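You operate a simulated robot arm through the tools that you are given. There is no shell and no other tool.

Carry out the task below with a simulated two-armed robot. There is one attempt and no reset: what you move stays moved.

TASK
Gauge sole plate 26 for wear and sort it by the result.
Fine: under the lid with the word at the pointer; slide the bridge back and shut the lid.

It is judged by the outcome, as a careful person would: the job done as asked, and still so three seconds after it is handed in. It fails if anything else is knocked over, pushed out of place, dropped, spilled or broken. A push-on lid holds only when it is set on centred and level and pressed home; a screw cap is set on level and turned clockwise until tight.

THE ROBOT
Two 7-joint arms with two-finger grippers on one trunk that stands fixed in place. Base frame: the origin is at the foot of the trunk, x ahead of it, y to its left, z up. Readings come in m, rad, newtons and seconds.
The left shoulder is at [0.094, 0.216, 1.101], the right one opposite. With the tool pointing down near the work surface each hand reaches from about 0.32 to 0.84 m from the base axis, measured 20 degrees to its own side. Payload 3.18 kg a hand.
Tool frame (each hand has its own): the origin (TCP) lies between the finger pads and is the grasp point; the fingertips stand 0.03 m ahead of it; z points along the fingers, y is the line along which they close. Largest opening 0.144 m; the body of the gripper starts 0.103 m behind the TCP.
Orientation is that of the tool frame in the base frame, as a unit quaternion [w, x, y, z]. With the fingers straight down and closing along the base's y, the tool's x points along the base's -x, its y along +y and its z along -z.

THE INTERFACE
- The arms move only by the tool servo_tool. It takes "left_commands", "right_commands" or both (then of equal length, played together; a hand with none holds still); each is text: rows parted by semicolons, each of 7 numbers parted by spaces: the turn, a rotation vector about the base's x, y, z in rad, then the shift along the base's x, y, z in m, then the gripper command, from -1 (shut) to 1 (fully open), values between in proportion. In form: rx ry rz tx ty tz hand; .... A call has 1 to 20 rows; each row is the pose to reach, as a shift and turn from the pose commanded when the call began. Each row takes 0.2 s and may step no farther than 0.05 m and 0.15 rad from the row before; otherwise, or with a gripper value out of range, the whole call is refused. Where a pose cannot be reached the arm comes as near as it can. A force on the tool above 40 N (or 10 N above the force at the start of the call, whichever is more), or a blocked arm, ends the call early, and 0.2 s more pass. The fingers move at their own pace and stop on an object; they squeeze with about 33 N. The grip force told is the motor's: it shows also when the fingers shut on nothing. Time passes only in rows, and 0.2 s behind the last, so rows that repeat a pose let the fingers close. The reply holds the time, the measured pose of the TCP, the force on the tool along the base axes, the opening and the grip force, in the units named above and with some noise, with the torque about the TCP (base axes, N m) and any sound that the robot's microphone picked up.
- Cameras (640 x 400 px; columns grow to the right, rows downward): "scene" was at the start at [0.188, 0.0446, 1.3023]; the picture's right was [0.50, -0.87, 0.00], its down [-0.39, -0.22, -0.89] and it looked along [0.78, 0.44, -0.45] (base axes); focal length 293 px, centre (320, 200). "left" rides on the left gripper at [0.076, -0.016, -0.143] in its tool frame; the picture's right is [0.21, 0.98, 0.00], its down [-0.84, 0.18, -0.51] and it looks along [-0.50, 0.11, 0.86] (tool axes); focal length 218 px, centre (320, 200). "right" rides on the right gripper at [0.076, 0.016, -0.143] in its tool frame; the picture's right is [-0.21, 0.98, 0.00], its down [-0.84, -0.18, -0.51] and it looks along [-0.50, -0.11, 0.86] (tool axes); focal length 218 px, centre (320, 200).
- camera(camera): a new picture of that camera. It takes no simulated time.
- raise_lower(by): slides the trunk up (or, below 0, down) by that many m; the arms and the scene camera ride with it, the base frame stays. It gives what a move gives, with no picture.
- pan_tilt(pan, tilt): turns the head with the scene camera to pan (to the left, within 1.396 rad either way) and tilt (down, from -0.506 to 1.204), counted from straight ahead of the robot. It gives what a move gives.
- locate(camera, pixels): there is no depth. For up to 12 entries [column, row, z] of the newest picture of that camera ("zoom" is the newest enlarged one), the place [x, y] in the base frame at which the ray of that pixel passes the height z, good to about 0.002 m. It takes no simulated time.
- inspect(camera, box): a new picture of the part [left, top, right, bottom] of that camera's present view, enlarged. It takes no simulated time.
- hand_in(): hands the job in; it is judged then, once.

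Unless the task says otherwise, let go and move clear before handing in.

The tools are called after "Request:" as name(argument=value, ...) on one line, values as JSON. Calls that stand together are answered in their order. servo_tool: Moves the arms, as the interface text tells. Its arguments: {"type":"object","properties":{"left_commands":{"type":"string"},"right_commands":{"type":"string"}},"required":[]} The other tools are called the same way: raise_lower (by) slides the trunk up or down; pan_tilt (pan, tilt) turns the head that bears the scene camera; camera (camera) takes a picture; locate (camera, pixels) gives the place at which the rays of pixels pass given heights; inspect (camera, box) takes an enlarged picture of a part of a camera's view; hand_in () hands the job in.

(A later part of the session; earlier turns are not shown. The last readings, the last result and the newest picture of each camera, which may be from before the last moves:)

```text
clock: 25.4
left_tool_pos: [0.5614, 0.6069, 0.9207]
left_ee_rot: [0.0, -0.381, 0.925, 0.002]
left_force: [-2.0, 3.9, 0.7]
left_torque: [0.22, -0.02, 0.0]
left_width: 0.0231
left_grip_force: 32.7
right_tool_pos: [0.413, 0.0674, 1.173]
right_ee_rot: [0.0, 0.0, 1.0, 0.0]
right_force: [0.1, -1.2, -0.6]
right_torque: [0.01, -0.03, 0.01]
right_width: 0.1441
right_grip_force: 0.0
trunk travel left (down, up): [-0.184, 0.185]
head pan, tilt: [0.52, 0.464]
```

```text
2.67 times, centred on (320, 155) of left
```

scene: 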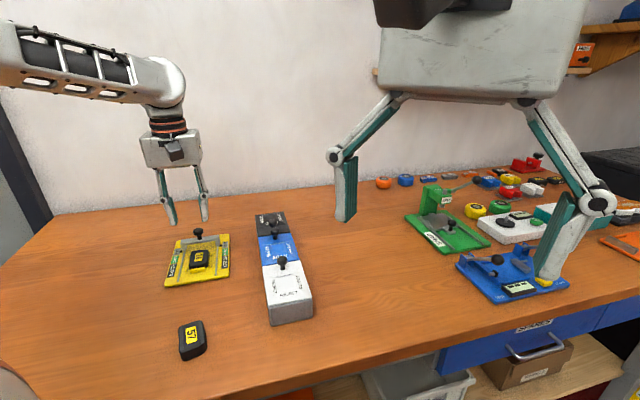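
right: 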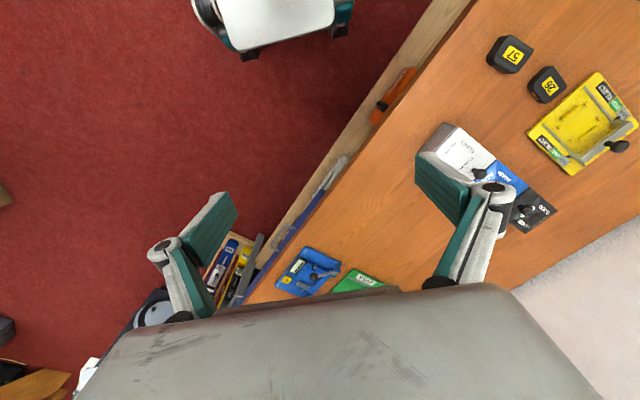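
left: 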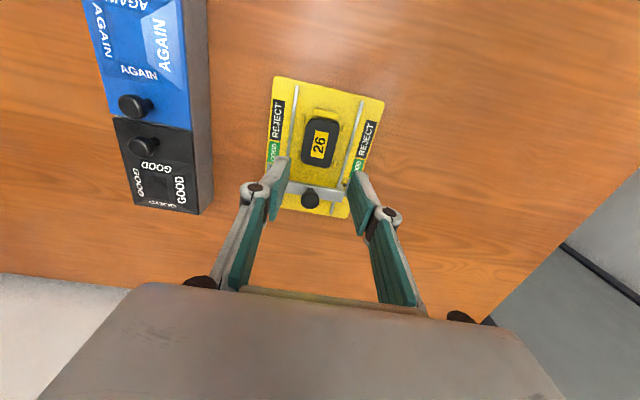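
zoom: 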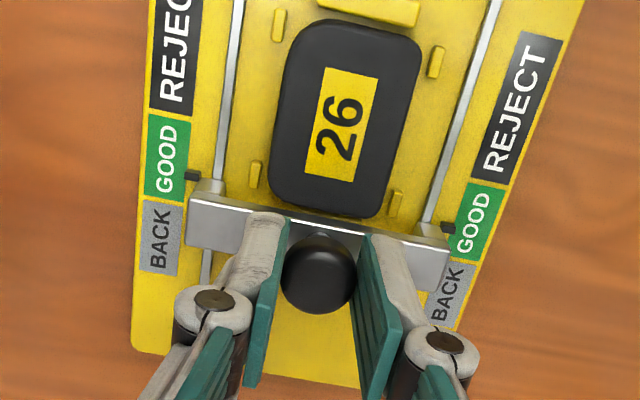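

The pointers are inside GOOD and the crossbar is at the plate's back edge with little force. I'll continue with 1 mm steps to find out whether it stops or passes.

Request:
servo_tool(left_commands="0 0 0 -0.0007 -0.0007 0 -1; 0 0 0 -0.0014 -0.0014 0 -1; 0 0 0 -0.0021 -0.0021 0 -1; 0 0 0 -0.0028 -0.0028 0 -1; 0 0 0 -0.0028 -0.0028 0 -1")

Request:
inspect(camera="scene", box=[160, 205, 245, 295])

Request:
inspect(camera="left", box=[240, 80, 400, 230])

```text
clock: 26.6
left_tool_pos: [0.5591, 0.604, 0.92]
left_ee_rot: [0.001, -0.384, 0.924, 0.0]
left_force: [-1.3, 2.8, 0.1]
left_torque: [0.02, 0.06, 0.05]
left_width: 0.0234
left_grip_force: 32.8
right_tool_pos: [0.4132, 0.0684, 1.1729]
right_ee_rot: [0.0, -0.001, 1.0, 0.001]
right_force: [0.2, -0.4, -0.1]
right_torque: [0.0, 0.01, 0.0]
right_width: 0.1441
right_grip_force: 0.0
trunk travel left (down, up): [-0.184, 0.185]
head pan, tilt: [0.52, 0.464]
```

```text
4.44 times, centred on (202, 250) of scene
```

zoom: 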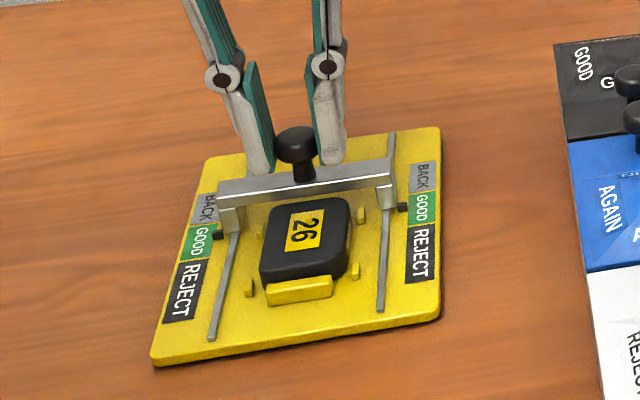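

```text
2.67 times, centred on (320, 155) of left
```

zoom: 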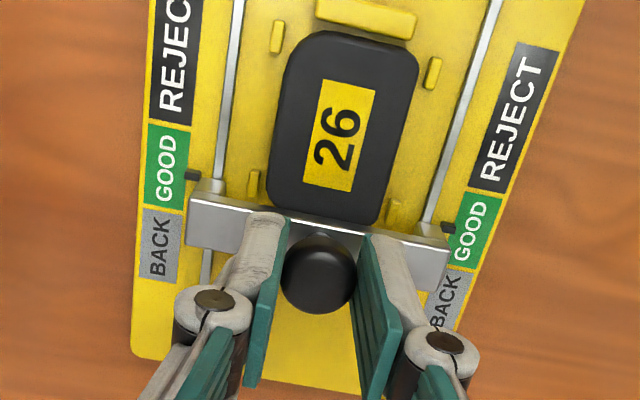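

The crossbar has reached the plate's back edge, pointers mid-GOOD, force still small. I'll advance another 4 mm in small steps.

Request:
servo_tool(left_commands="0 0 0 -0.0007 -0.0007 0 -1; 0 0 0 -0.0014 -0.0014 0 -1; 0 0 0 -0.0021 -0.0021 0 -1; 0 0 0 -0.0028 -0.0028 0 -1; 0 0 0 -0.0028 -0.0028 0 -1")

Request:
inspect(camera="scene", box=[160, 205, 245, 295])

Request:
inspect(camera="left", box=[240, 80, 400, 230])

```text
clock: 27.8
left_tool_pos: [0.5558, 0.601, 0.9218]
left_ee_rot: [0.001, -0.382, 0.924, 0.001]
left_force: [-0.6, 1.2, 1.2]
left_torque: [0.01, -0.01, 0.0]
left_width: 0.0231
left_grip_force: 33.1
right_tool_pos: [0.4129, 0.0678, 1.174]
right_ee_rot: [0.002, -0.001, 1.0, 0.0]
right_force: [-0.2, -1.0, 0.0]
right_torque: [0.02, 0.01, -0.01]
right_width: 0.144
right_grip_force: 0.1
trunk travel left (down, up): [-0.184, 0.185]
head pan, tilt: [0.52, 0.464]
```

```text
4.44 times, centred on (202, 250) of scene
```

zoom: 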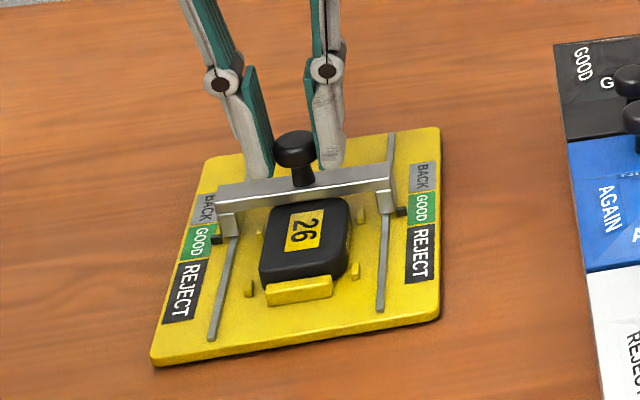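

```text
2.67 times, centred on (320, 155) of left
```

zoom: 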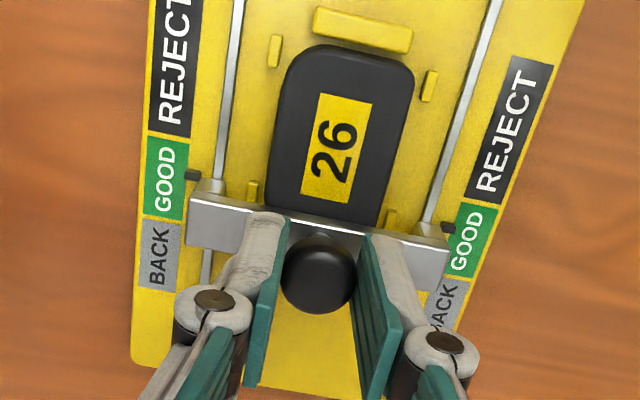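

The crossbar is now passing over the plate's rear end without resistance (plate's rear rounding hidden at zoom y≈215). I'll keep sliding gently.

Request:
servo_tool(left_commands="0 0 0 -0.001 -0.001 0 -1; 0 0 0 -0.002 -0.002 0 -1; 0 0 0 -0.003 -0.003 0 -1; 0 0 0 -0.004 -0.004 0 -1; 0 0 0 -0.005 -0.005 0 -1; 0 0 0 -0.005 -0.005 0 -1")

Request:
inspect(camera="scene", box=[160, 205, 245, 295])

Request:
inspect(camera="left", box=[240, 80, 400, 230])

```text
clock: 29.2
left_tool_pos: [0.5521, 0.5952, 0.9209]
left_ee_rot: [-0.001, -0.382, 0.924, 0.0]
left_force: [-4.4, 4.5, -0.5]
left_torque: [0.14, 0.15, 0.02]
left_width: 0.0233
left_grip_force: 33.2
right_tool_pos: [0.4134, 0.0688, 1.1727]
right_ee_rot: [-0.001, 0.0, 1.0, 0.0]
right_force: [-0.1, -0.1, 0.1]
right_torque: [-0.02, 0.01, 0.01]
right_width: 0.144
right_grip_force: 0.0
trunk travel left (down, up): [-0.184, 0.185]
head pan, tilt: [0.52, 0.464]
```

```text
4.44 times, centred on (202, 250) of scene
```

zoom: 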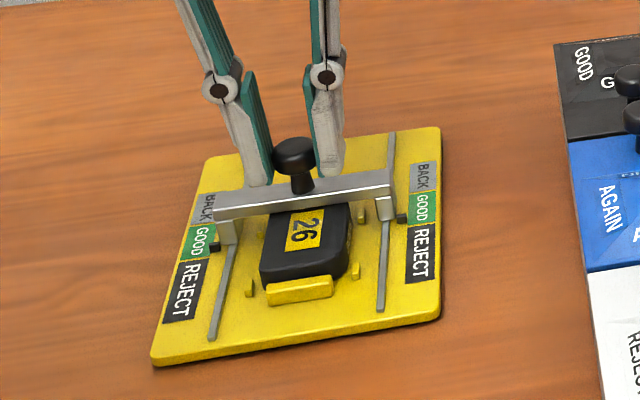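

```text
2.67 times, centred on (320, 155) of left
```

zoom: 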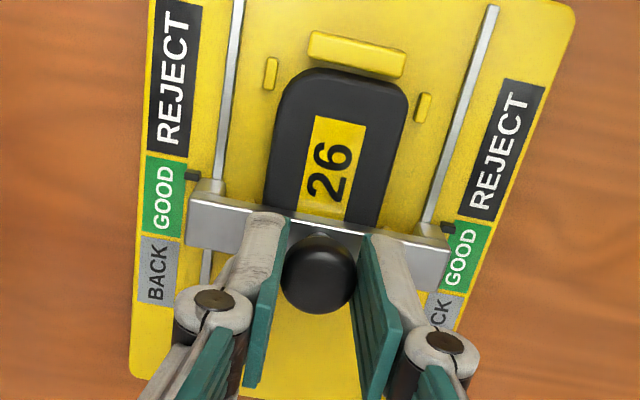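

The bridge keeps passing over the plate; pointers near the GOOD/REJECT border. I'll continue 8 mm with a tiny sideways relief.

Request:
servo_tool(left_commands="0 0 0 -0.0016 -0.0006 0 -1; 0 0 0 -0.0027 -0.0015 0 -1; 0 0 0 -0.0037 -0.0025 0 -1; 0 0 0 -0.0047 -0.0035 0 -1; 0 0 0 -0.0057 -0.0045 0 -1; 0 0 0 -0.0067 -0.0055 0 -1; 0 0 0 -0.0067 -0.0055 0 -1")

Request:
inspect(camera="scene", box=[160, 205, 245, 295])

Request:
inspect(camera="left", box=[240, 80, 400, 230])

```text
clock: 30.8
left_tool_pos: [0.546, 0.5891, 0.9206]
left_ee_rot: [0.001, -0.383, 0.924, 0.0]
left_force: [0.9, 0.0, -0.1]
left_torque: [-0.05, -0.01, 0.01]
left_width: 0.0233
left_grip_force: 33.0
right_tool_pos: [0.4141, 0.0684, 1.1731]
right_ee_rot: [0.001, 0.0, 1.0, -0.001]
right_force: [0.6, 0.1, 0.1]
right_torque: [0.01, 0.0, 0.0]
right_width: 0.1438
right_grip_force: 0.0
trunk travel left (down, up): [-0.184, 0.185]
head pan, tilt: [0.52, 0.464]
```

```text
4.44 times, centred on (202, 250) of scene
```

zoom: 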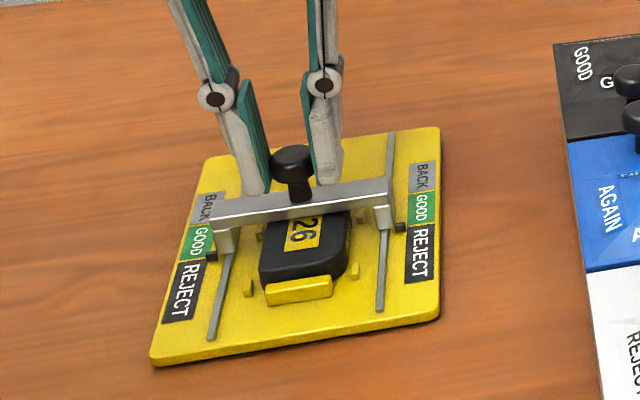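

```text
2.67 times, centred on (320, 155) of left
```

zoom: 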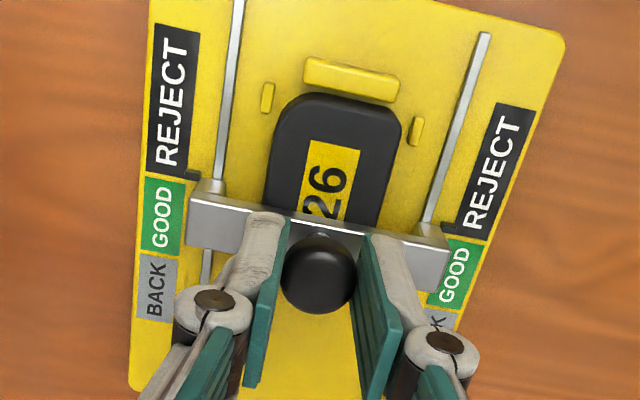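

No resistance still; pointers are at the GOOD/REJECT border. I'll continue forward to find where it stops.

Request:
servo_tool(left_commands="0 0 0 -0.001 -0.001 0 -1; 0 0 0 -0.002 -0.002 0 -1; 0 0 0 -0.003 -0.003 0 -1; 0 0 0 -0.004 -0.004 0 -1; 0 0 0 -0.005 -0.005 0 -1; 0 0 0 -0.006 -0.006 0 -1; 0 0 0 -0.006 -0.006 0 -1")

Request:
inspect(camera="scene", box=[160, 205, 245, 295])

Request:
inspect(camera="left", box=[240, 80, 400, 230])

```text
clock: 32.4
left_tool_pos: [0.5383, 0.5826, 0.9204]
left_ee_rot: [0.0, -0.382, 0.924, 0.0]
left_force: [3.6, -1.8, 0.5]
left_torque: [-0.15, -0.07, 0.01]
left_width: 0.023
left_grip_force: 33.4
right_tool_pos: [0.4145, 0.0668, 1.1717]
right_ee_rot: [-0.001, 0.0, 1.0, 0.0]
right_force: [0.3, 0.0, 1.0]
right_torque: [0.05, 0.03, 0.0]
right_width: 0.1441
right_grip_force: 0.1
trunk travel left (down, up): [-0.184, 0.185]
head pan, tilt: [0.52, 0.464]
```

```text
4.44 times, centred on (202, 250) of scene
```

zoom: 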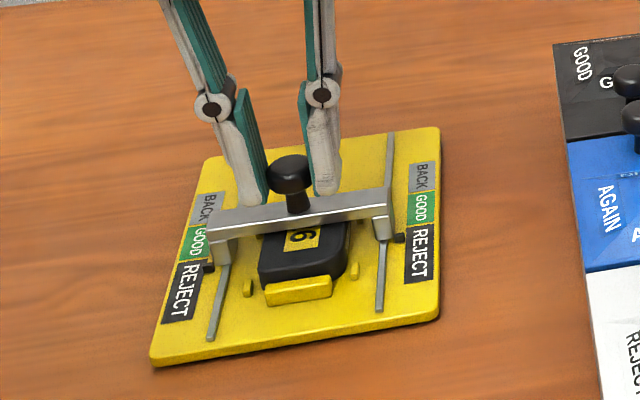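

```text
2.67 times, centred on (320, 155) of left
```

zoom: 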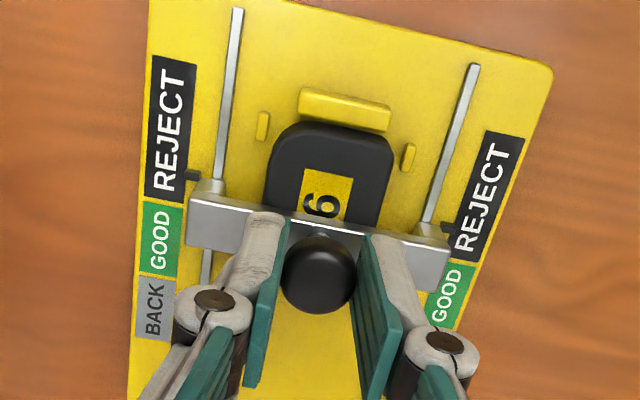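

The pointers are now well inside REJECT, and the bridge still passes over. I'll continue until it actually stops to confirm.

Request:
servo_tool(left_commands="0 0 0 -0.0006 -0.0014 0 -1; 0 0 0 -0.0017 -0.0025 0 -1; 0 0 0 -0.0028 -0.0036 0 -1; 0 0 0 -0.0039 -0.0047 0 -1; 0 0 0 -0.005 -0.0058 0 -1; 0 0 0 -0.0061 -0.0069 0 -1; 0 0 0 -0.0072 -0.008 0 -1; 0 0 0 -0.0072 -0.008 0 -1")

Request:
inspect(camera="scene", box=[160, 205, 245, 295])

Request:
inspect(camera="left", box=[240, 80, 400, 230])

```text
clock: 34.2
left_tool_pos: [0.5312, 0.5751, 0.9214]
left_ee_rot: [0.001, -0.383, 0.924, 0.001]
left_force: [3.6, -2.8, -0.5]
left_torque: [0.05, -0.29, 0.01]
left_width: 0.0234
left_grip_force: 32.5
right_tool_pos: [0.4133, 0.0672, 1.1724]
right_ee_rot: [0.0, 0.0, 1.0, 0.0]
right_force: [0.4, -0.6, 0.4]
right_torque: [0.04, -0.02, -0.02]
right_width: 0.144
right_grip_force: 0.1
trunk travel left (down, up): [-0.184, 0.185]
head pan, tilt: [0.52, 0.464]
```

```text
4.44 times, centred on (202, 250) of scene
```

zoom: 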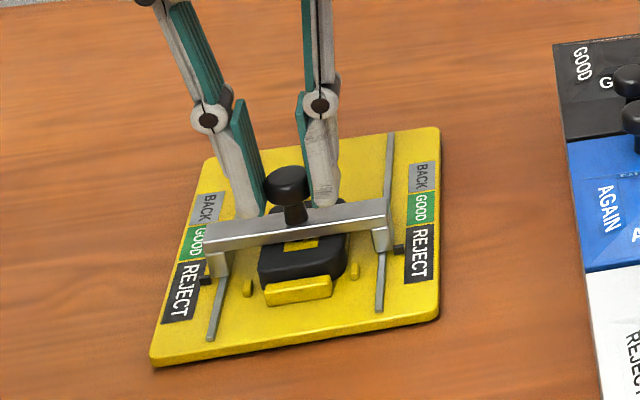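

```text
2.67 times, centred on (320, 155) of left
```

zoom: 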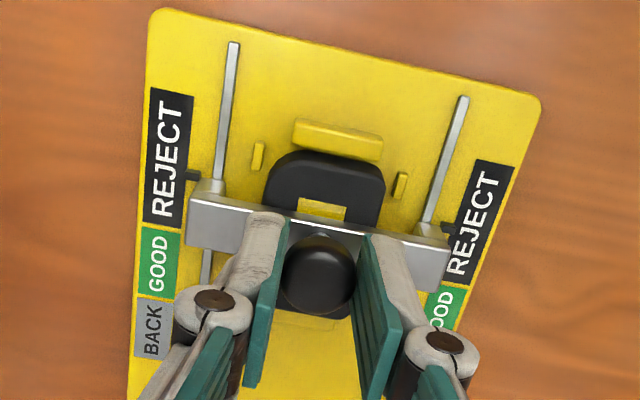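

Pointers are about 60% through REJECT (zoom (193,177)). I'll push on another 14 mm to see the end stop.

Request:
servo_tool(left_commands="0 0 0 -0.0008 -0.0016 0 -1; 0 0 0 -0.0022 -0.003 0 -1; 0 0 0 -0.0036 -0.0044 0 -1; 0 0 0 -0.005 -0.0058 0 -1; 0 0 0 -0.0064 -0.0072 0 -1; 0 0 0 -0.0078 -0.0086 0 -1; 0 0 0 -0.0092 -0.01 0 -1; 0 0 0 -0.0092 -0.01 0 -1")

Request:
inspect(camera="scene", box=[160, 205, 245, 295])

Request:
inspect(camera="left", box=[240, 80, 400, 230])

```text
clock: 36.0
left_tool_pos: [0.5232, 0.5661, 0.9203]
left_ee_rot: [0.001, -0.383, 0.924, 0.0]
left_force: [5.7, 7.8, 0.2]
left_torque: [0.58, -0.51, 0.05]
left_width: 0.0232
left_grip_force: 33.3
right_tool_pos: [0.4139, 0.069, 1.1717]
right_ee_rot: [-0.001, 0.0, 1.0, 0.0]
right_force: [0.6, -0.4, -0.4]
right_torque: [0.02, -0.02, -0.01]
right_width: 0.144
right_grip_force: 0.0
trunk travel left (down, up): [-0.184, 0.185]
head pan, tilt: [0.52, 0.464]
```

```text
4.44 times, centred on (202, 250) of scene
```

zoom: 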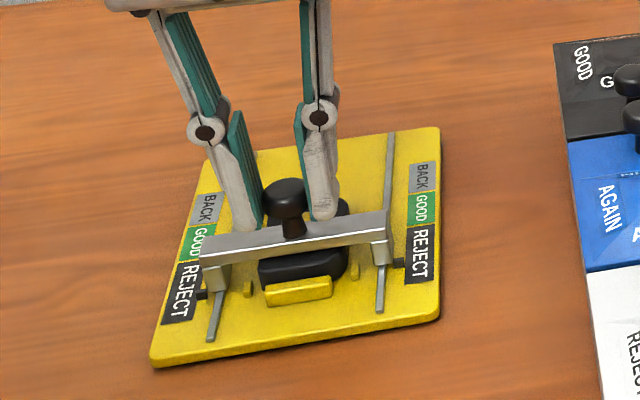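

```text
2.67 times, centred on (320, 155) of left
```

zoom: 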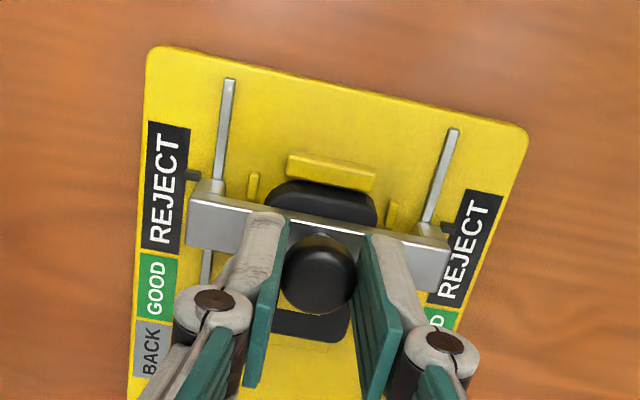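

The bridge met its stop (~9 N along +slide) with both pointers inside REJECT: plate 26 is a REJECT. Now I'll slide the bridge back, first 40 mm.

Request:
servo_tool(left_commands="0 0 0 0.002 0.002 0 -1; 0 0 0 0.005 0.005 0 -1; 0 0 0 0.008 0.008 0 -1; 0 0 0 0.011 0.011 0 -1; 0 0 0 0.014 0.014 0 -1; 0 0 0 0.017 0.017 0 -1; 0 0 0 0.02 0.02 0 -1; 0 0 0 0.023 0.023 0 -1; 0 0 0 0.026 0.026 0 -1; 0 0 0 0.028 0.028 0 -1; 0 0 0 0.028 0.028 0 -1")

Request:
inspect(camera="scene", box=[160, 205, 245, 295])

```text
clock: 38.4
left_tool_pos: [0.5498, 0.5941, 0.9201]
left_ee_rot: [-0.001, -0.383, 0.924, 0.0]
left_force: [1.0, -2.0, -0.4]
left_torque: [0.01, -0.05, -0.01]
left_width: 0.0231
left_grip_force: 32.8
right_tool_pos: [0.4136, 0.0672, 1.1712]
right_ee_rot: [-0.001, 0.0, 1.0, 0.001]
right_force: [0.7, 0.6, 0.6]
right_torque: [-0.03, -0.03, 0.03]
right_width: 0.144
right_grip_force: 0.0
trunk travel left (down, up): [-0.184, 0.185]
head pan, tilt: [0.52, 0.464]
```

```text
4.44 times, centred on (202, 250) of scene
```

zoom: 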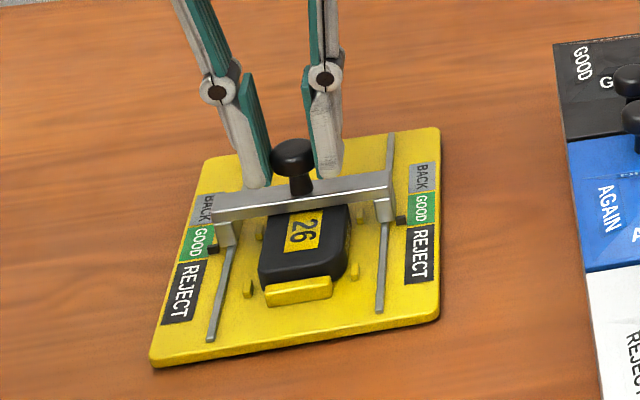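

The bridge slid back half-way smoothly. I'll continue toward BACK.

Request:
servo_tool(left_commands="0 0 0 0.003 0.003 0 -1; 0 0 0 0.006 0.006 0 -1; 0 0 0 0.009 0.009 0 -1; 0 0 0 0.012 0.012 0 -1; 0 0 0 0.015 0.015 0 -1; 0 0 0 0.018 0.018 0 -1; 0 0 0 0.021 0.021 0 -1; 0 0 0 0.024 0.024 0 -1; 0 0 0 0.026 0.026 0 -1; 0 0 0 0.0275 0.0275 0 -1; 0 0 0 0.0275 0.0275 0 -1")

Request:
inspect(camera="scene", box=[160, 205, 245, 295])

Request:
inspect(camera="left", box=[240, 80, 400, 230])

```text
clock: 40.8
left_tool_pos: [0.5774, 0.6201, 0.9204]
left_ee_rot: [0.002, -0.382, 0.924, 0.001]
left_force: [-2.6, 2.2, 0.9]
left_torque: [0.03, 0.14, -0.02]
left_width: 0.0231
left_grip_force: 33.1
right_tool_pos: [0.4132, 0.0678, 1.1723]
right_ee_rot: [0.0, 0.0, 1.0, -0.001]
right_force: [0.2, -0.1, 0.2]
right_torque: [-0.01, -0.01, 0.0]
right_width: 0.1441
right_grip_force: 0.1
trunk travel left (down, up): [-0.184, 0.185]
head pan, tilt: [0.52, 0.464]
```

```text
4.44 times, centred on (202, 250) of scene
```

zoom: 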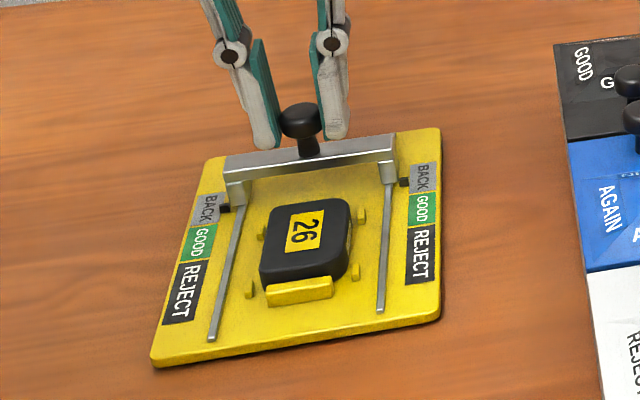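

```text
2.67 times, centred on (320, 155) of left
```

zoom: 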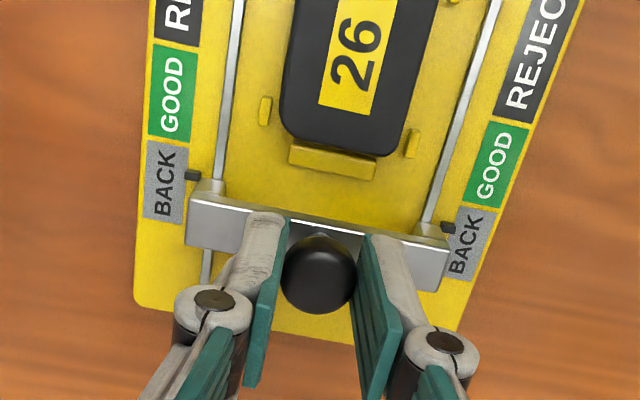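

The pointers are at BACK, roughly 1 mm short of the original place. I'll nudge back another 1.5 mm and read the force.

Request:
servo_tool(left_commands="0 0 0 0.0006 0.0006 0 -1; 0 0 0 0.0012 0.0012 0 -1; 0 0 0 0.0012 0.0012 0 -1")

Request:
inspect(camera="scene", box=[175, 222, 230, 255])

```text
clock: 41.6
left_tool_pos: [0.5767, 0.6212, 0.9216]
left_ee_rot: [0.0, -0.382, 0.924, -0.001]
left_force: [-5.6, -0.9, 0.5]
left_torque: [-0.09, 0.19, -0.04]
left_width: 0.0231
left_grip_force: 33.1
right_tool_pos: [0.4136, 0.066, 1.1725]
right_ee_rot: [0.0, 0.0, 1.0, 0.0]
right_force: [-0.2, 0.0, -0.6]
right_torque: [-0.02, 0.0, -0.02]
right_width: 0.1441
right_grip_force: 0.1
trunk travel left (down, up): [-0.184, 0.185]
head pan, tilt: [0.52, 0.464]
```

```text
11.64 times, centred on (202, 238) of scene
```

zoom: 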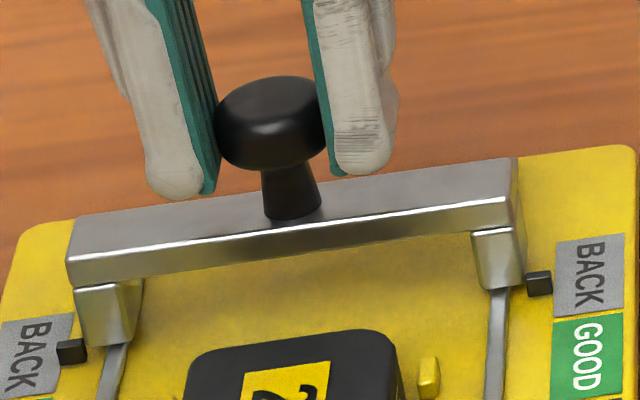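

The bridge is back at its stop with pointers exactly where they began on BACK. I'll release the knob and lift straight up.

Request:
servo_tool(left_commands="0 0 0 -0.0004 0 0 -0.2; 0 0 0 -0.0004 0 0 -0.2; 0 0 0 -0.0004 0 0 -0.2; 0 0 0 0 0 0.03 -0.2; 0 0 0 0 0 0.07 -0.2; 0 0 0 0 0 0.09 -0.2; 0 0 0 0 0 0.09 -0.2")

Request:
inspect(camera="scene", box=[160, 205, 245, 295])

Request:
camera(camera="left")

```text
clock: 43.2
left_tool_pos: [0.5778, 0.6234, 1.0102]
left_ee_rot: [0.001, -0.382, 0.924, 0.001]
left_force: [-0.2, -0.6, 0.1]
left_torque: [-0.01, -0.03, -0.01]
left_width: 0.0573
left_grip_force: 0.2
right_tool_pos: [0.4147, 0.0671, 1.1716]
right_ee_rot: [0.001, 0.001, 1.0, 0.0]
right_force: [-0.1, -0.7, -0.7]
right_torque: [-0.01, 0.0, -0.02]
right_width: 0.1443
right_grip_force: 0.1
trunk travel left (down, up): [-0.184, 0.185]
head pan, tilt: [0.52, 0.464]
```

```text
4.44 times, centred on (202, 250) of scene
```

zoom: 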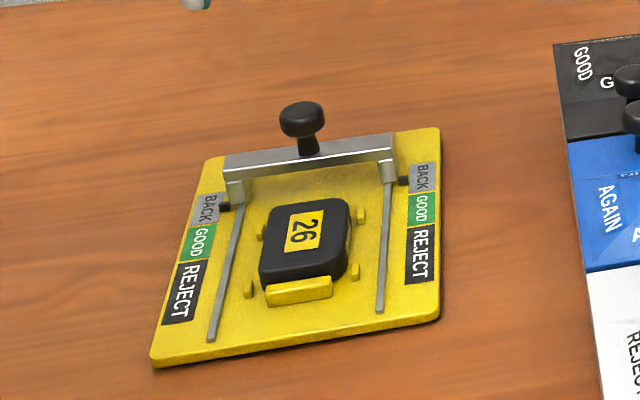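

```text
taken
```

left: 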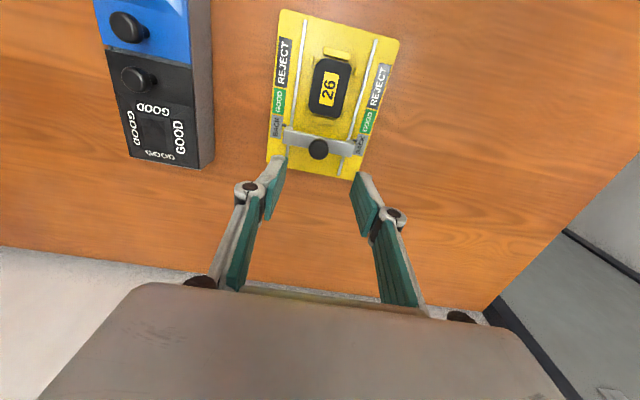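

Bridge is back and the plate is in the nest. Now I need to understand how the white REJECT lid opens, so I'll zoom on it from every camera.

Request:
inspect(camera="scene", box=[255, 235, 320, 285])

Request:
inspect(camera="scene", box=[255, 280, 325, 330])

Request:
inspect(camera="right", box=[410, 110, 570, 240])

Request:
inspect(camera="left", box=[80, 0, 230, 180])

```text
8.00 times, centred on (288, 260) of scene
```

zoom: 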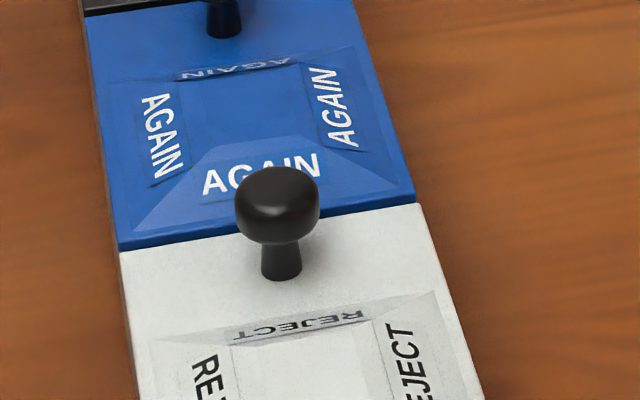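

```text
8.00 times, centred on (290, 305) of scene
```

zoom: 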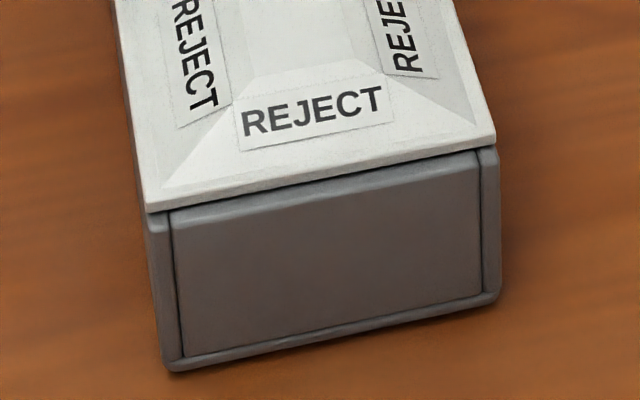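

```text
3.08 times, centred on (490, 175) of right
```

zoom: 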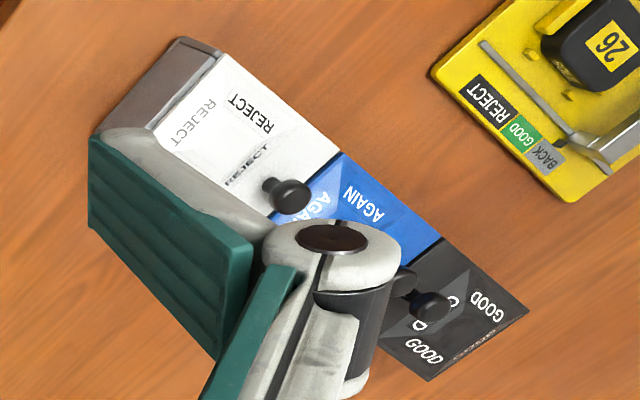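

```text
2.22 times, centred on (155, 90) of left
```

zoom: 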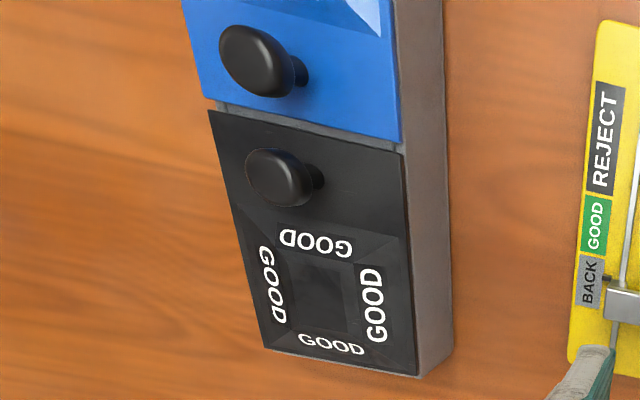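

The lids have knobs set at one end (white's knob at its far end), suggesting hinged lids. I'll bring the left hand above the white lid's knob (≈(0.57,0.358)) for a close look.

Request:
servo_tool(left_commands="0 0 0 -0.001 -0.03 0.02 -0.2; 0 0 0 -0.002 -0.07 0.03 -0.2; 0 0 0 -0.004 -0.11 0.03 -0.2; 0 0 0 -0.005 -0.15 0.03 -0.2; 0 0 0 -0.006 -0.19 0.03 -0.2; 0 0 0 -0.007 -0.23 0.03 -0.2; 0 0 0 -0.008 -0.265 0.03 -0.2; 0 0 0 -0.008 -0.265 0.03 -0.2; 0 0 0 -0.008 -0.265 0.03 -0.2")

Request:
camera(camera="left")

Request:
camera(camera="scene")

```text
clock: 45.2
left_tool_pos: [0.5701, 0.3573, 1.0395]
left_ee_rot: [0.0, -0.382, 0.924, 0.0]
left_force: [0.0, -0.2, 0.0]
left_torque: [-0.03, 0.02, 0.0]
left_width: 0.0576
left_grip_force: 0.0
right_tool_pos: [0.4147, 0.0663, 1.1728]
right_ee_rot: [0.0, 0.0, 1.0, 0.0]
right_force: [0.1, 0.3, 0.0]
right_torque: [0.01, 0.01, 0.0]
right_width: 0.1439
right_grip_force: 0.1
trunk travel left (down, up): [-0.184, 0.185]
head pan, tilt: [0.52, 0.464]
```

```text
taken
```

left: 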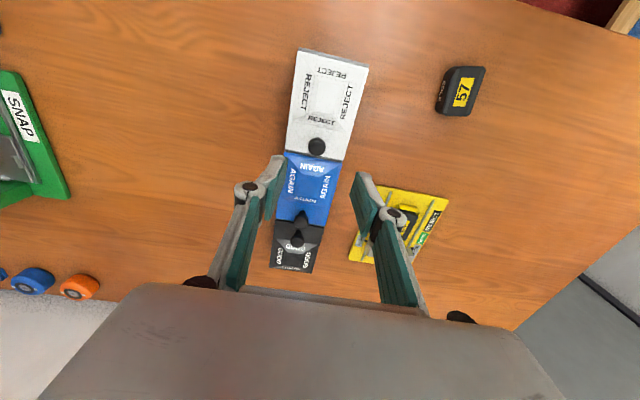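

```text
taken
```

scene: 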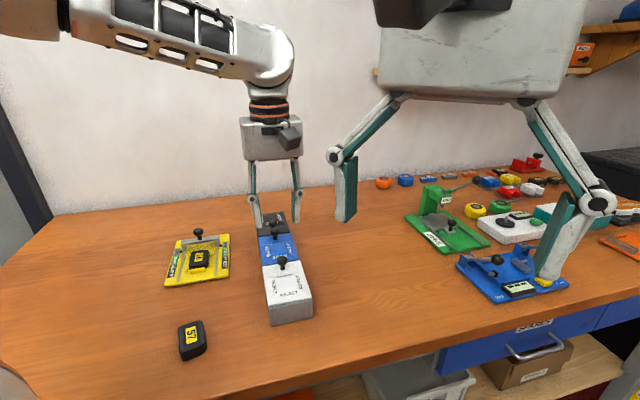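

The hand camera now looks down on the bin with the white knob at (317,147). I'll zoom on it.

Request:
inspect(camera="left", box=[275, 115, 355, 170])

Request:
inspect(camera="left", box=[275, 40, 380, 110])

Request:
locate(camera="left", pixels=[[317, 147, 0.91], [317, 147, 0.92], [317, 147, 0.93], [300, 49, 0.89], [369, 67, 0.89], [286, 152, 0.89], [346, 160, 0.89], [273, 270, 0.89], [313, 273, 0.89]])

Request:
locate(camera="scene", pixels=[[282.3, 259.5, 0.91], [282.3, 259.5, 0.92], [282.3, 259.5, 0.93], [262, 265, 0.89], [300, 260, 0.89], [313, 298, 0.89], [269, 306, 0.89]])

```text
7.27 times, centred on (315, 142) of left
```

zoom: 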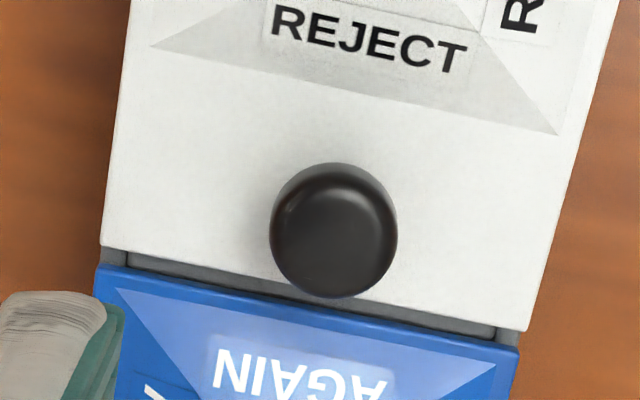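

```text
5.71 times, centred on (328, 75) of left
```

zoom: 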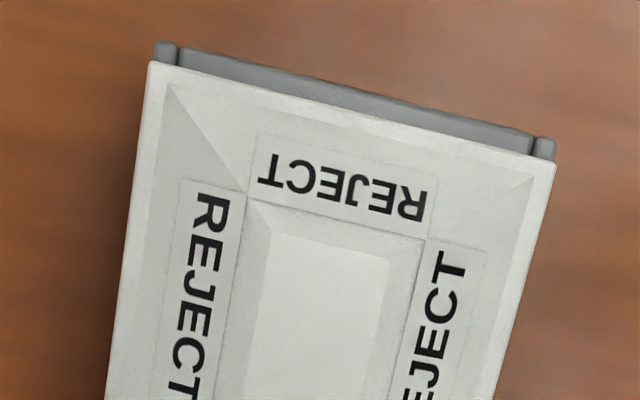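

```text
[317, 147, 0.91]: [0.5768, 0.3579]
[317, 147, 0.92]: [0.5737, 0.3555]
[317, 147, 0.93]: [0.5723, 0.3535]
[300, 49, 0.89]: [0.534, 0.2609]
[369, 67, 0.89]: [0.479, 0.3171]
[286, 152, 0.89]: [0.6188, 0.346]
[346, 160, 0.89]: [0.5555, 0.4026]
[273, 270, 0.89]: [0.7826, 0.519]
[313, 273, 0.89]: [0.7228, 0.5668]
```

```text
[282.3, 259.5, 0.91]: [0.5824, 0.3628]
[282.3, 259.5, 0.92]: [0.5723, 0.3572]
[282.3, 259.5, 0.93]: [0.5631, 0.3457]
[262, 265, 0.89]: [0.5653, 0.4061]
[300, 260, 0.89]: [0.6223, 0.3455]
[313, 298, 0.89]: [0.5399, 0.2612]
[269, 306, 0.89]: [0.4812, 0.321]
```

The knob's at ≈(0.573,0.3565,0.92), 95 mm from the lid's near edge where a grey hinge-like bar shows (zoom (340,95)), so the white lid likely hinges at its near end. I'll descend over the knob.

Request:
servo_tool(left_commands="0 0 0 0.0029 -0.0008 -0.02 -0.2; 0 0 0 0.0029 -0.0008 -0.045 -0.2; 0 0 0 0.0029 -0.0008 -0.072 -0.2; 0 0 0 0.0029 -0.0008 -0.072 -0.2; 0 0 0 0.0029 -0.0008 -0.072 -0.2")

Request:
inspect(camera="left", box=[240, 80, 400, 230])

Request:
inspect(camera="scene", box=[240, 200, 330, 290])

```text
clock: 46.4
left_tool_pos: [0.5742, 0.3557, 0.9686]
left_ee_rot: [0.002, -0.382, 0.924, 0.002]
left_force: [0.5, 0.9, 0.5]
left_torque: [0.01, 0.0, 0.01]
left_width: 0.0576
left_grip_force: 0.0
right_tool_pos: [0.4142, 0.0665, 1.1721]
right_ee_rot: [0.0, 0.0, 1.0, 0.0]
right_force: [-0.3, 0.4, -0.2]
right_torque: [0.02, -0.01, 0.04]
right_width: 0.1439
right_grip_force: 0.1
trunk travel left (down, up): [-0.184, 0.185]
head pan, tilt: [0.52, 0.464]
```

```text
2.67 times, centred on (320, 155) of left
```

zoom: 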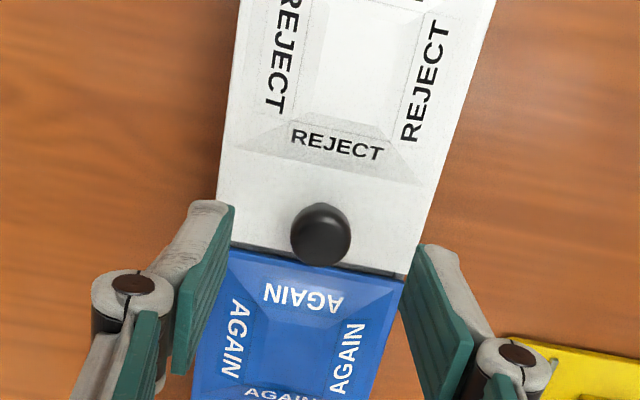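

```text
4.44 times, centred on (285, 245) of scene
```

zoom: 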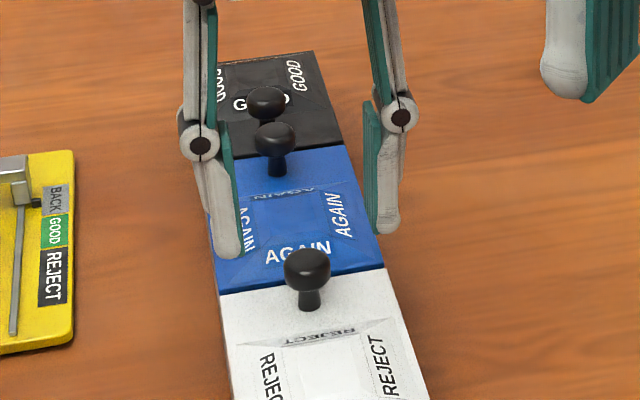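

The knob is dead centre between the fingers. I'll descend 32 mm and close.

Request:
servo_tool(left_commands="0 0 0 0 0 -0.015 -0.2; 0 0 0 0 0 -0.032 -0.2; 0 0 0 0 0 -0.032 -0.2; 0 0 0 0 0 -0.032 -0.4; 0 0 0 0 0 -0.032 -0.5")

Request:
inspect(camera="left", box=[240, 80, 400, 230])

Request:
inspect(camera="scene", box=[240, 220, 330, 290])

```text
clock: 47.6
left_tool_pos: [0.5747, 0.355, 0.9373]
left_ee_rot: [0.002, -0.382, 0.924, 0.001]
left_force: [-0.3, 0.0, -0.2]
left_torque: [0.01, 0.01, -0.05]
left_width: 0.0359
left_grip_force: 0.1
right_tool_pos: [0.4134, 0.0677, 1.1728]
right_ee_rot: [0.0, 0.0, 1.0, 0.0]
right_force: [0.2, -0.1, 1.4]
right_torque: [0.01, -0.02, 0.01]
right_width: 0.144
right_grip_force: 0.1
trunk travel left (down, up): [-0.184, 0.185]
head pan, tilt: [0.52, 0.464]
```

```text
2.67 times, centred on (320, 155) of left
```

zoom: 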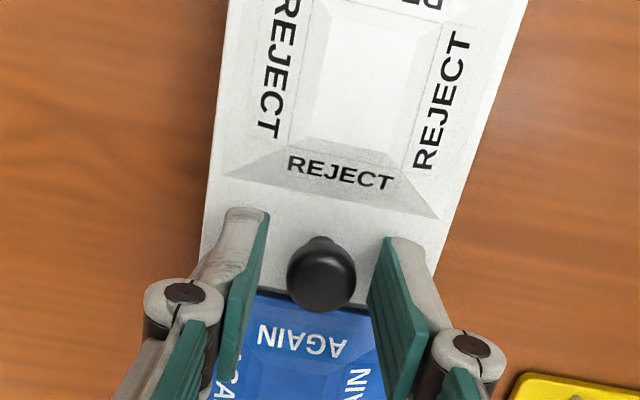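

```text
5.71 times, centred on (285, 255) of scene
```

zoom: 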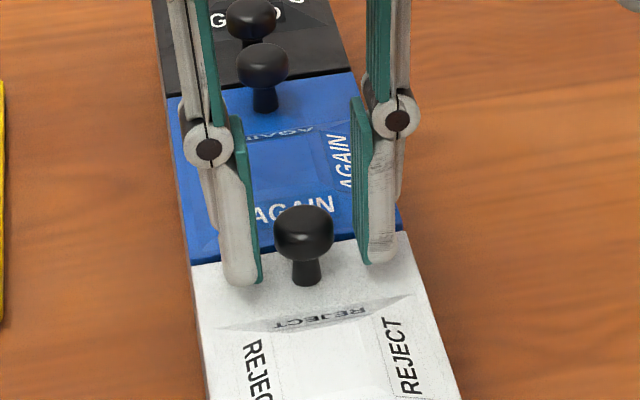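

The knob stands between the fingers. I'll close on it.

Request:
servo_tool(left_commands="0 0 0 0 0 0 -0.8; 0 0 0 0 0 0 -1; 0 0 0 0 0 0 -1")

```text
clock: 48.4
left_tool_pos: [0.5735, 0.3561, 0.9361]
left_ee_rot: [-0.001, -0.382, 0.924, 0.001]
left_force: [-5.5, 4.1, -0.8]
left_torque: [0.13, 0.12, 0.01]
left_width: 0.0208
left_grip_force: 33.1
right_tool_pos: [0.4129, 0.0677, 1.1724]
right_ee_rot: [0.0, 0.0, 1.0, 0.0]
right_force: [-0.2, 1.1, 0.3]
right_torque: [-0.02, 0.02, -0.01]
right_width: 0.144
right_grip_force: 0.0
trunk travel left (down, up): [-0.184, 0.185]
head pan, tilt: [0.52, 0.464]
```

Gripped. I'll relieve the side load and lift 5 mm along the expected hinge arc, watching the lid.

Request:
servo_tool(left_commands="0 0 0 -0.001 0.0004 0.001 -1; 0 0 0 -0.0015 -0.0001 0.003 -1; 0 0 0 -0.0021 -0.0005 0.005 -1; 0 0 0 -0.0021 -0.0005 0.005 -1")

Request:
inspect(camera="left", box=[220, 60, 420, 250])

Request:
inspect(camera="scene", box=[245, 230, 330, 330])

```text
clock: 49.4
left_tool_pos: [0.573, 0.357, 0.9379]
left_ee_rot: [-0.003, -0.383, 0.924, 0.001]
left_force: [4.4, 5.1, 1.0]
left_torque: [-0.3, 0.31, 0.01]
left_width: 0.0213
left_grip_force: 33.3
right_tool_pos: [0.4167, 0.0687, 1.17]
right_ee_rot: [-0.002, 0.0, 1.0, -0.001]
right_force: [0.0, 0.3, 0.3]
right_torque: [0.03, -0.03, -0.01]
right_width: 0.1441
right_grip_force: 0.0
trunk travel left (down, up): [-0.184, 0.185]
head pan, tilt: [0.52, 0.464]
```

```text
2.11 times, centred on (320, 155) of left
```

zoom: 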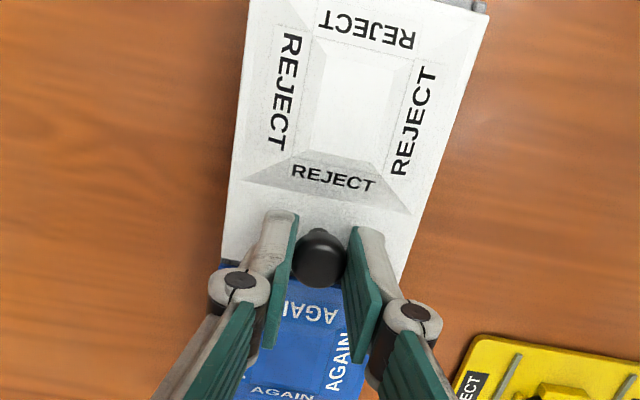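

```text
4.00 times, centred on (288, 280) of scene
```

zoom: 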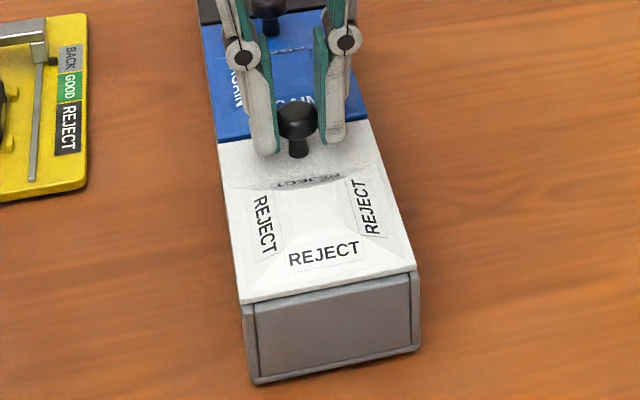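

The lid hasn't visibly lifted; there's +slide-direction force of about 7 N with little vertical force. I'll hold one row to re-read the state.

Request:
servo_tool(left_commands="0 0 0 0 0 0 -1; 0 0 0 0 0 0 -1")

Request:
inspect(camera="scene", box=[255, 240, 315, 285])

```text
clock: 50.0
left_tool_pos: [0.5737, 0.3563, 0.9409]
left_ee_rot: [-0.002, -0.383, 0.924, 0.001]
left_force: [4.0, 4.8, 0.3]
left_torque: [-0.3, 0.29, 0.02]
left_width: 0.0211
left_grip_force: 32.1
right_tool_pos: [0.4159, 0.069, 1.1717]
right_ee_rot: [-0.001, 0.0, 1.0, 0.0]
right_force: [0.5, -0.1, 0.0]
right_torque: [-0.02, 0.0, 0.03]
right_width: 0.144
right_grip_force: 0.0
trunk travel left (down, up): [-0.184, 0.185]
head pan, tilt: [0.52, 0.464]
```

```text
8.89 times, centred on (285, 262) of scene
```

zoom: 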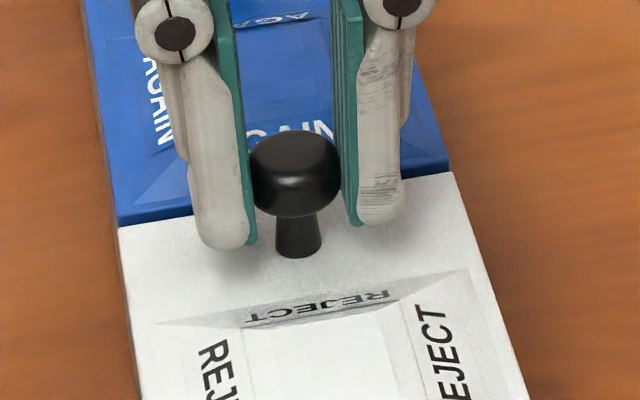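

The lid's far edge has risen about 4 mm with the knob, so it does lift; the horizontal force suggests my -slide offset is wrong. I'll remove that offset and raise another 5 mm straight up.

Request:
servo_tool(left_commands="0 0 0 0.0014 0.0014 0 -1; 0 0 0 0.0014 0.0014 0.0025 -1; 0 0 0 0.0014 0.0014 0.005 -1; 0 0 0 0.0014 0.0014 0.005 -1")

Request:
inspect(camera="scene", box=[245, 230, 330, 330])

Request:
inspect(camera="left", box=[220, 60, 420, 250])

```text
clock: 51.0
left_tool_pos: [0.5743, 0.3577, 0.9453]
left_ee_rot: [-0.001, -0.382, 0.924, 0.0]
left_force: [1.1, 0.5, -27.0]
left_torque: [-0.36, 0.33, -0.03]
left_width: 0.021
left_grip_force: 33.5
right_tool_pos: [0.4159, 0.0682, 1.1718]
right_ee_rot: [-0.001, 0.0, 1.0, 0.0]
right_force: [0.4, -0.2, -0.1]
right_torque: [-0.01, -0.02, -0.04]
right_width: 0.1441
right_grip_force: 0.0
trunk travel left (down, up): [-0.184, 0.185]
head pan, tilt: [0.52, 0.464]
```

```text
4.00 times, centred on (288, 280) of scene
```

zoom: 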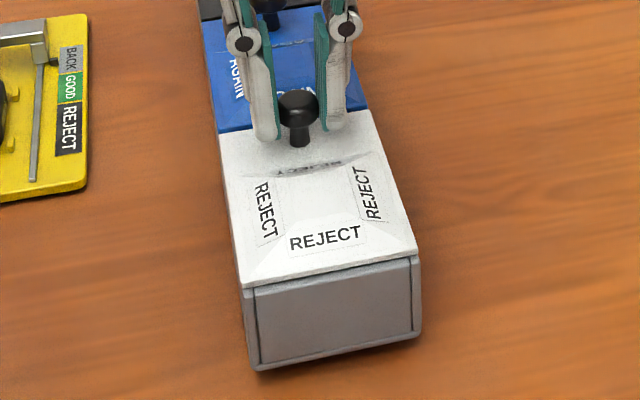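

```text
2.11 times, centred on (320, 155) of left
```

zoom: 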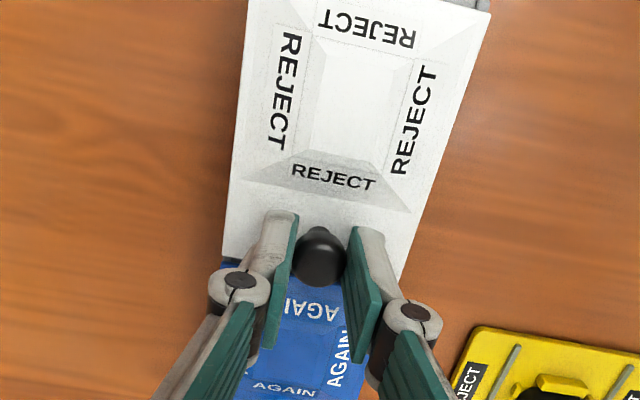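

The downward force jumped to 27 N and the whole bin's near end is rising (its base moved from zoom y≈383 to 370) — the lid doesn't lift this way. I'll set it back down gently at once.

Request:
servo_tool(left_commands="0 0 0 0 0 -0.0025 -1; 0 0 0 0 0 -0.005 -1; 0 0 0 0 0 -0.007 -1; 0 0 0 0 0 -0.009 -1; 0 0 0 0 0 -0.009 -1")

Request:
inspect(camera="scene", box=[245, 230, 330, 330])

```text
clock: 52.2
left_tool_pos: [0.5723, 0.3567, 0.9394]
left_ee_rot: [0.001, -0.382, 0.924, -0.001]
left_force: [-6.7, -8.4, -11.8]
left_torque: [-0.51, 0.46, -0.05]
left_width: 0.0211
left_grip_force: 33.0
right_tool_pos: [0.4134, 0.0665, 1.1729]
right_ee_rot: [0.0, -0.001, 1.0, 0.0]
right_force: [0.5, 0.3, 0.1]
right_torque: [0.0, 0.01, 0.0]
right_width: 0.1441
right_grip_force: 0.1
trunk travel left (down, up): [-0.184, 0.185]
head pan, tilt: [0.52, 0.464]
```

```text
4.00 times, centred on (288, 280) of scene
```

zoom: 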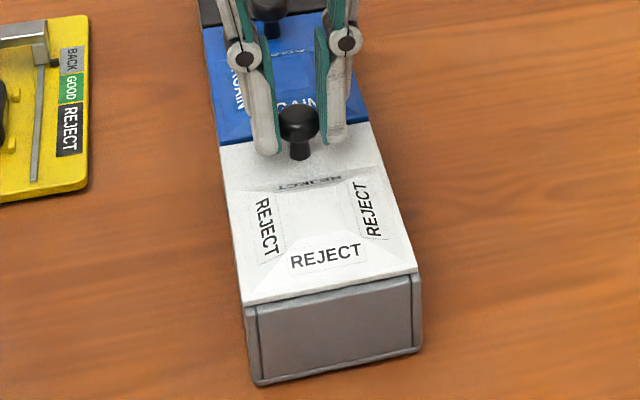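

The bin is back on the table (base corners (255,385),(423,348) match the start within ~1–2 mm). I'll ease the remaining load, release the knob and go up to study the lid better.

Request:
servo_tool(left_commands="0 0 0 -0.001 -0.001 -0.001 -1; 0 0 0 -0.0018 -0.0018 -0.002 -1; 0 0 0 -0.0018 -0.0018 -0.002 -1")

```text
clock: 53.0
left_tool_pos: [0.5722, 0.3563, 0.9392]
left_ee_rot: [0.004, -0.382, 0.924, -0.001]
left_force: [5.1, 3.9, 8.9]
left_torque: [0.08, -0.08, 0.04]
left_width: 0.0211
left_grip_force: 33.1
right_tool_pos: [0.4132, 0.0672, 1.1729]
right_ee_rot: [0.001, 0.0, 1.0, 0.0]
right_force: [-0.1, -0.1, 0.4]
right_torque: [0.0, 0.0, 0.0]
right_width: 0.1443
right_grip_force: 0.0
trunk travel left (down, up): [-0.184, 0.185]
head pan, tilt: [0.52, 0.464]
```

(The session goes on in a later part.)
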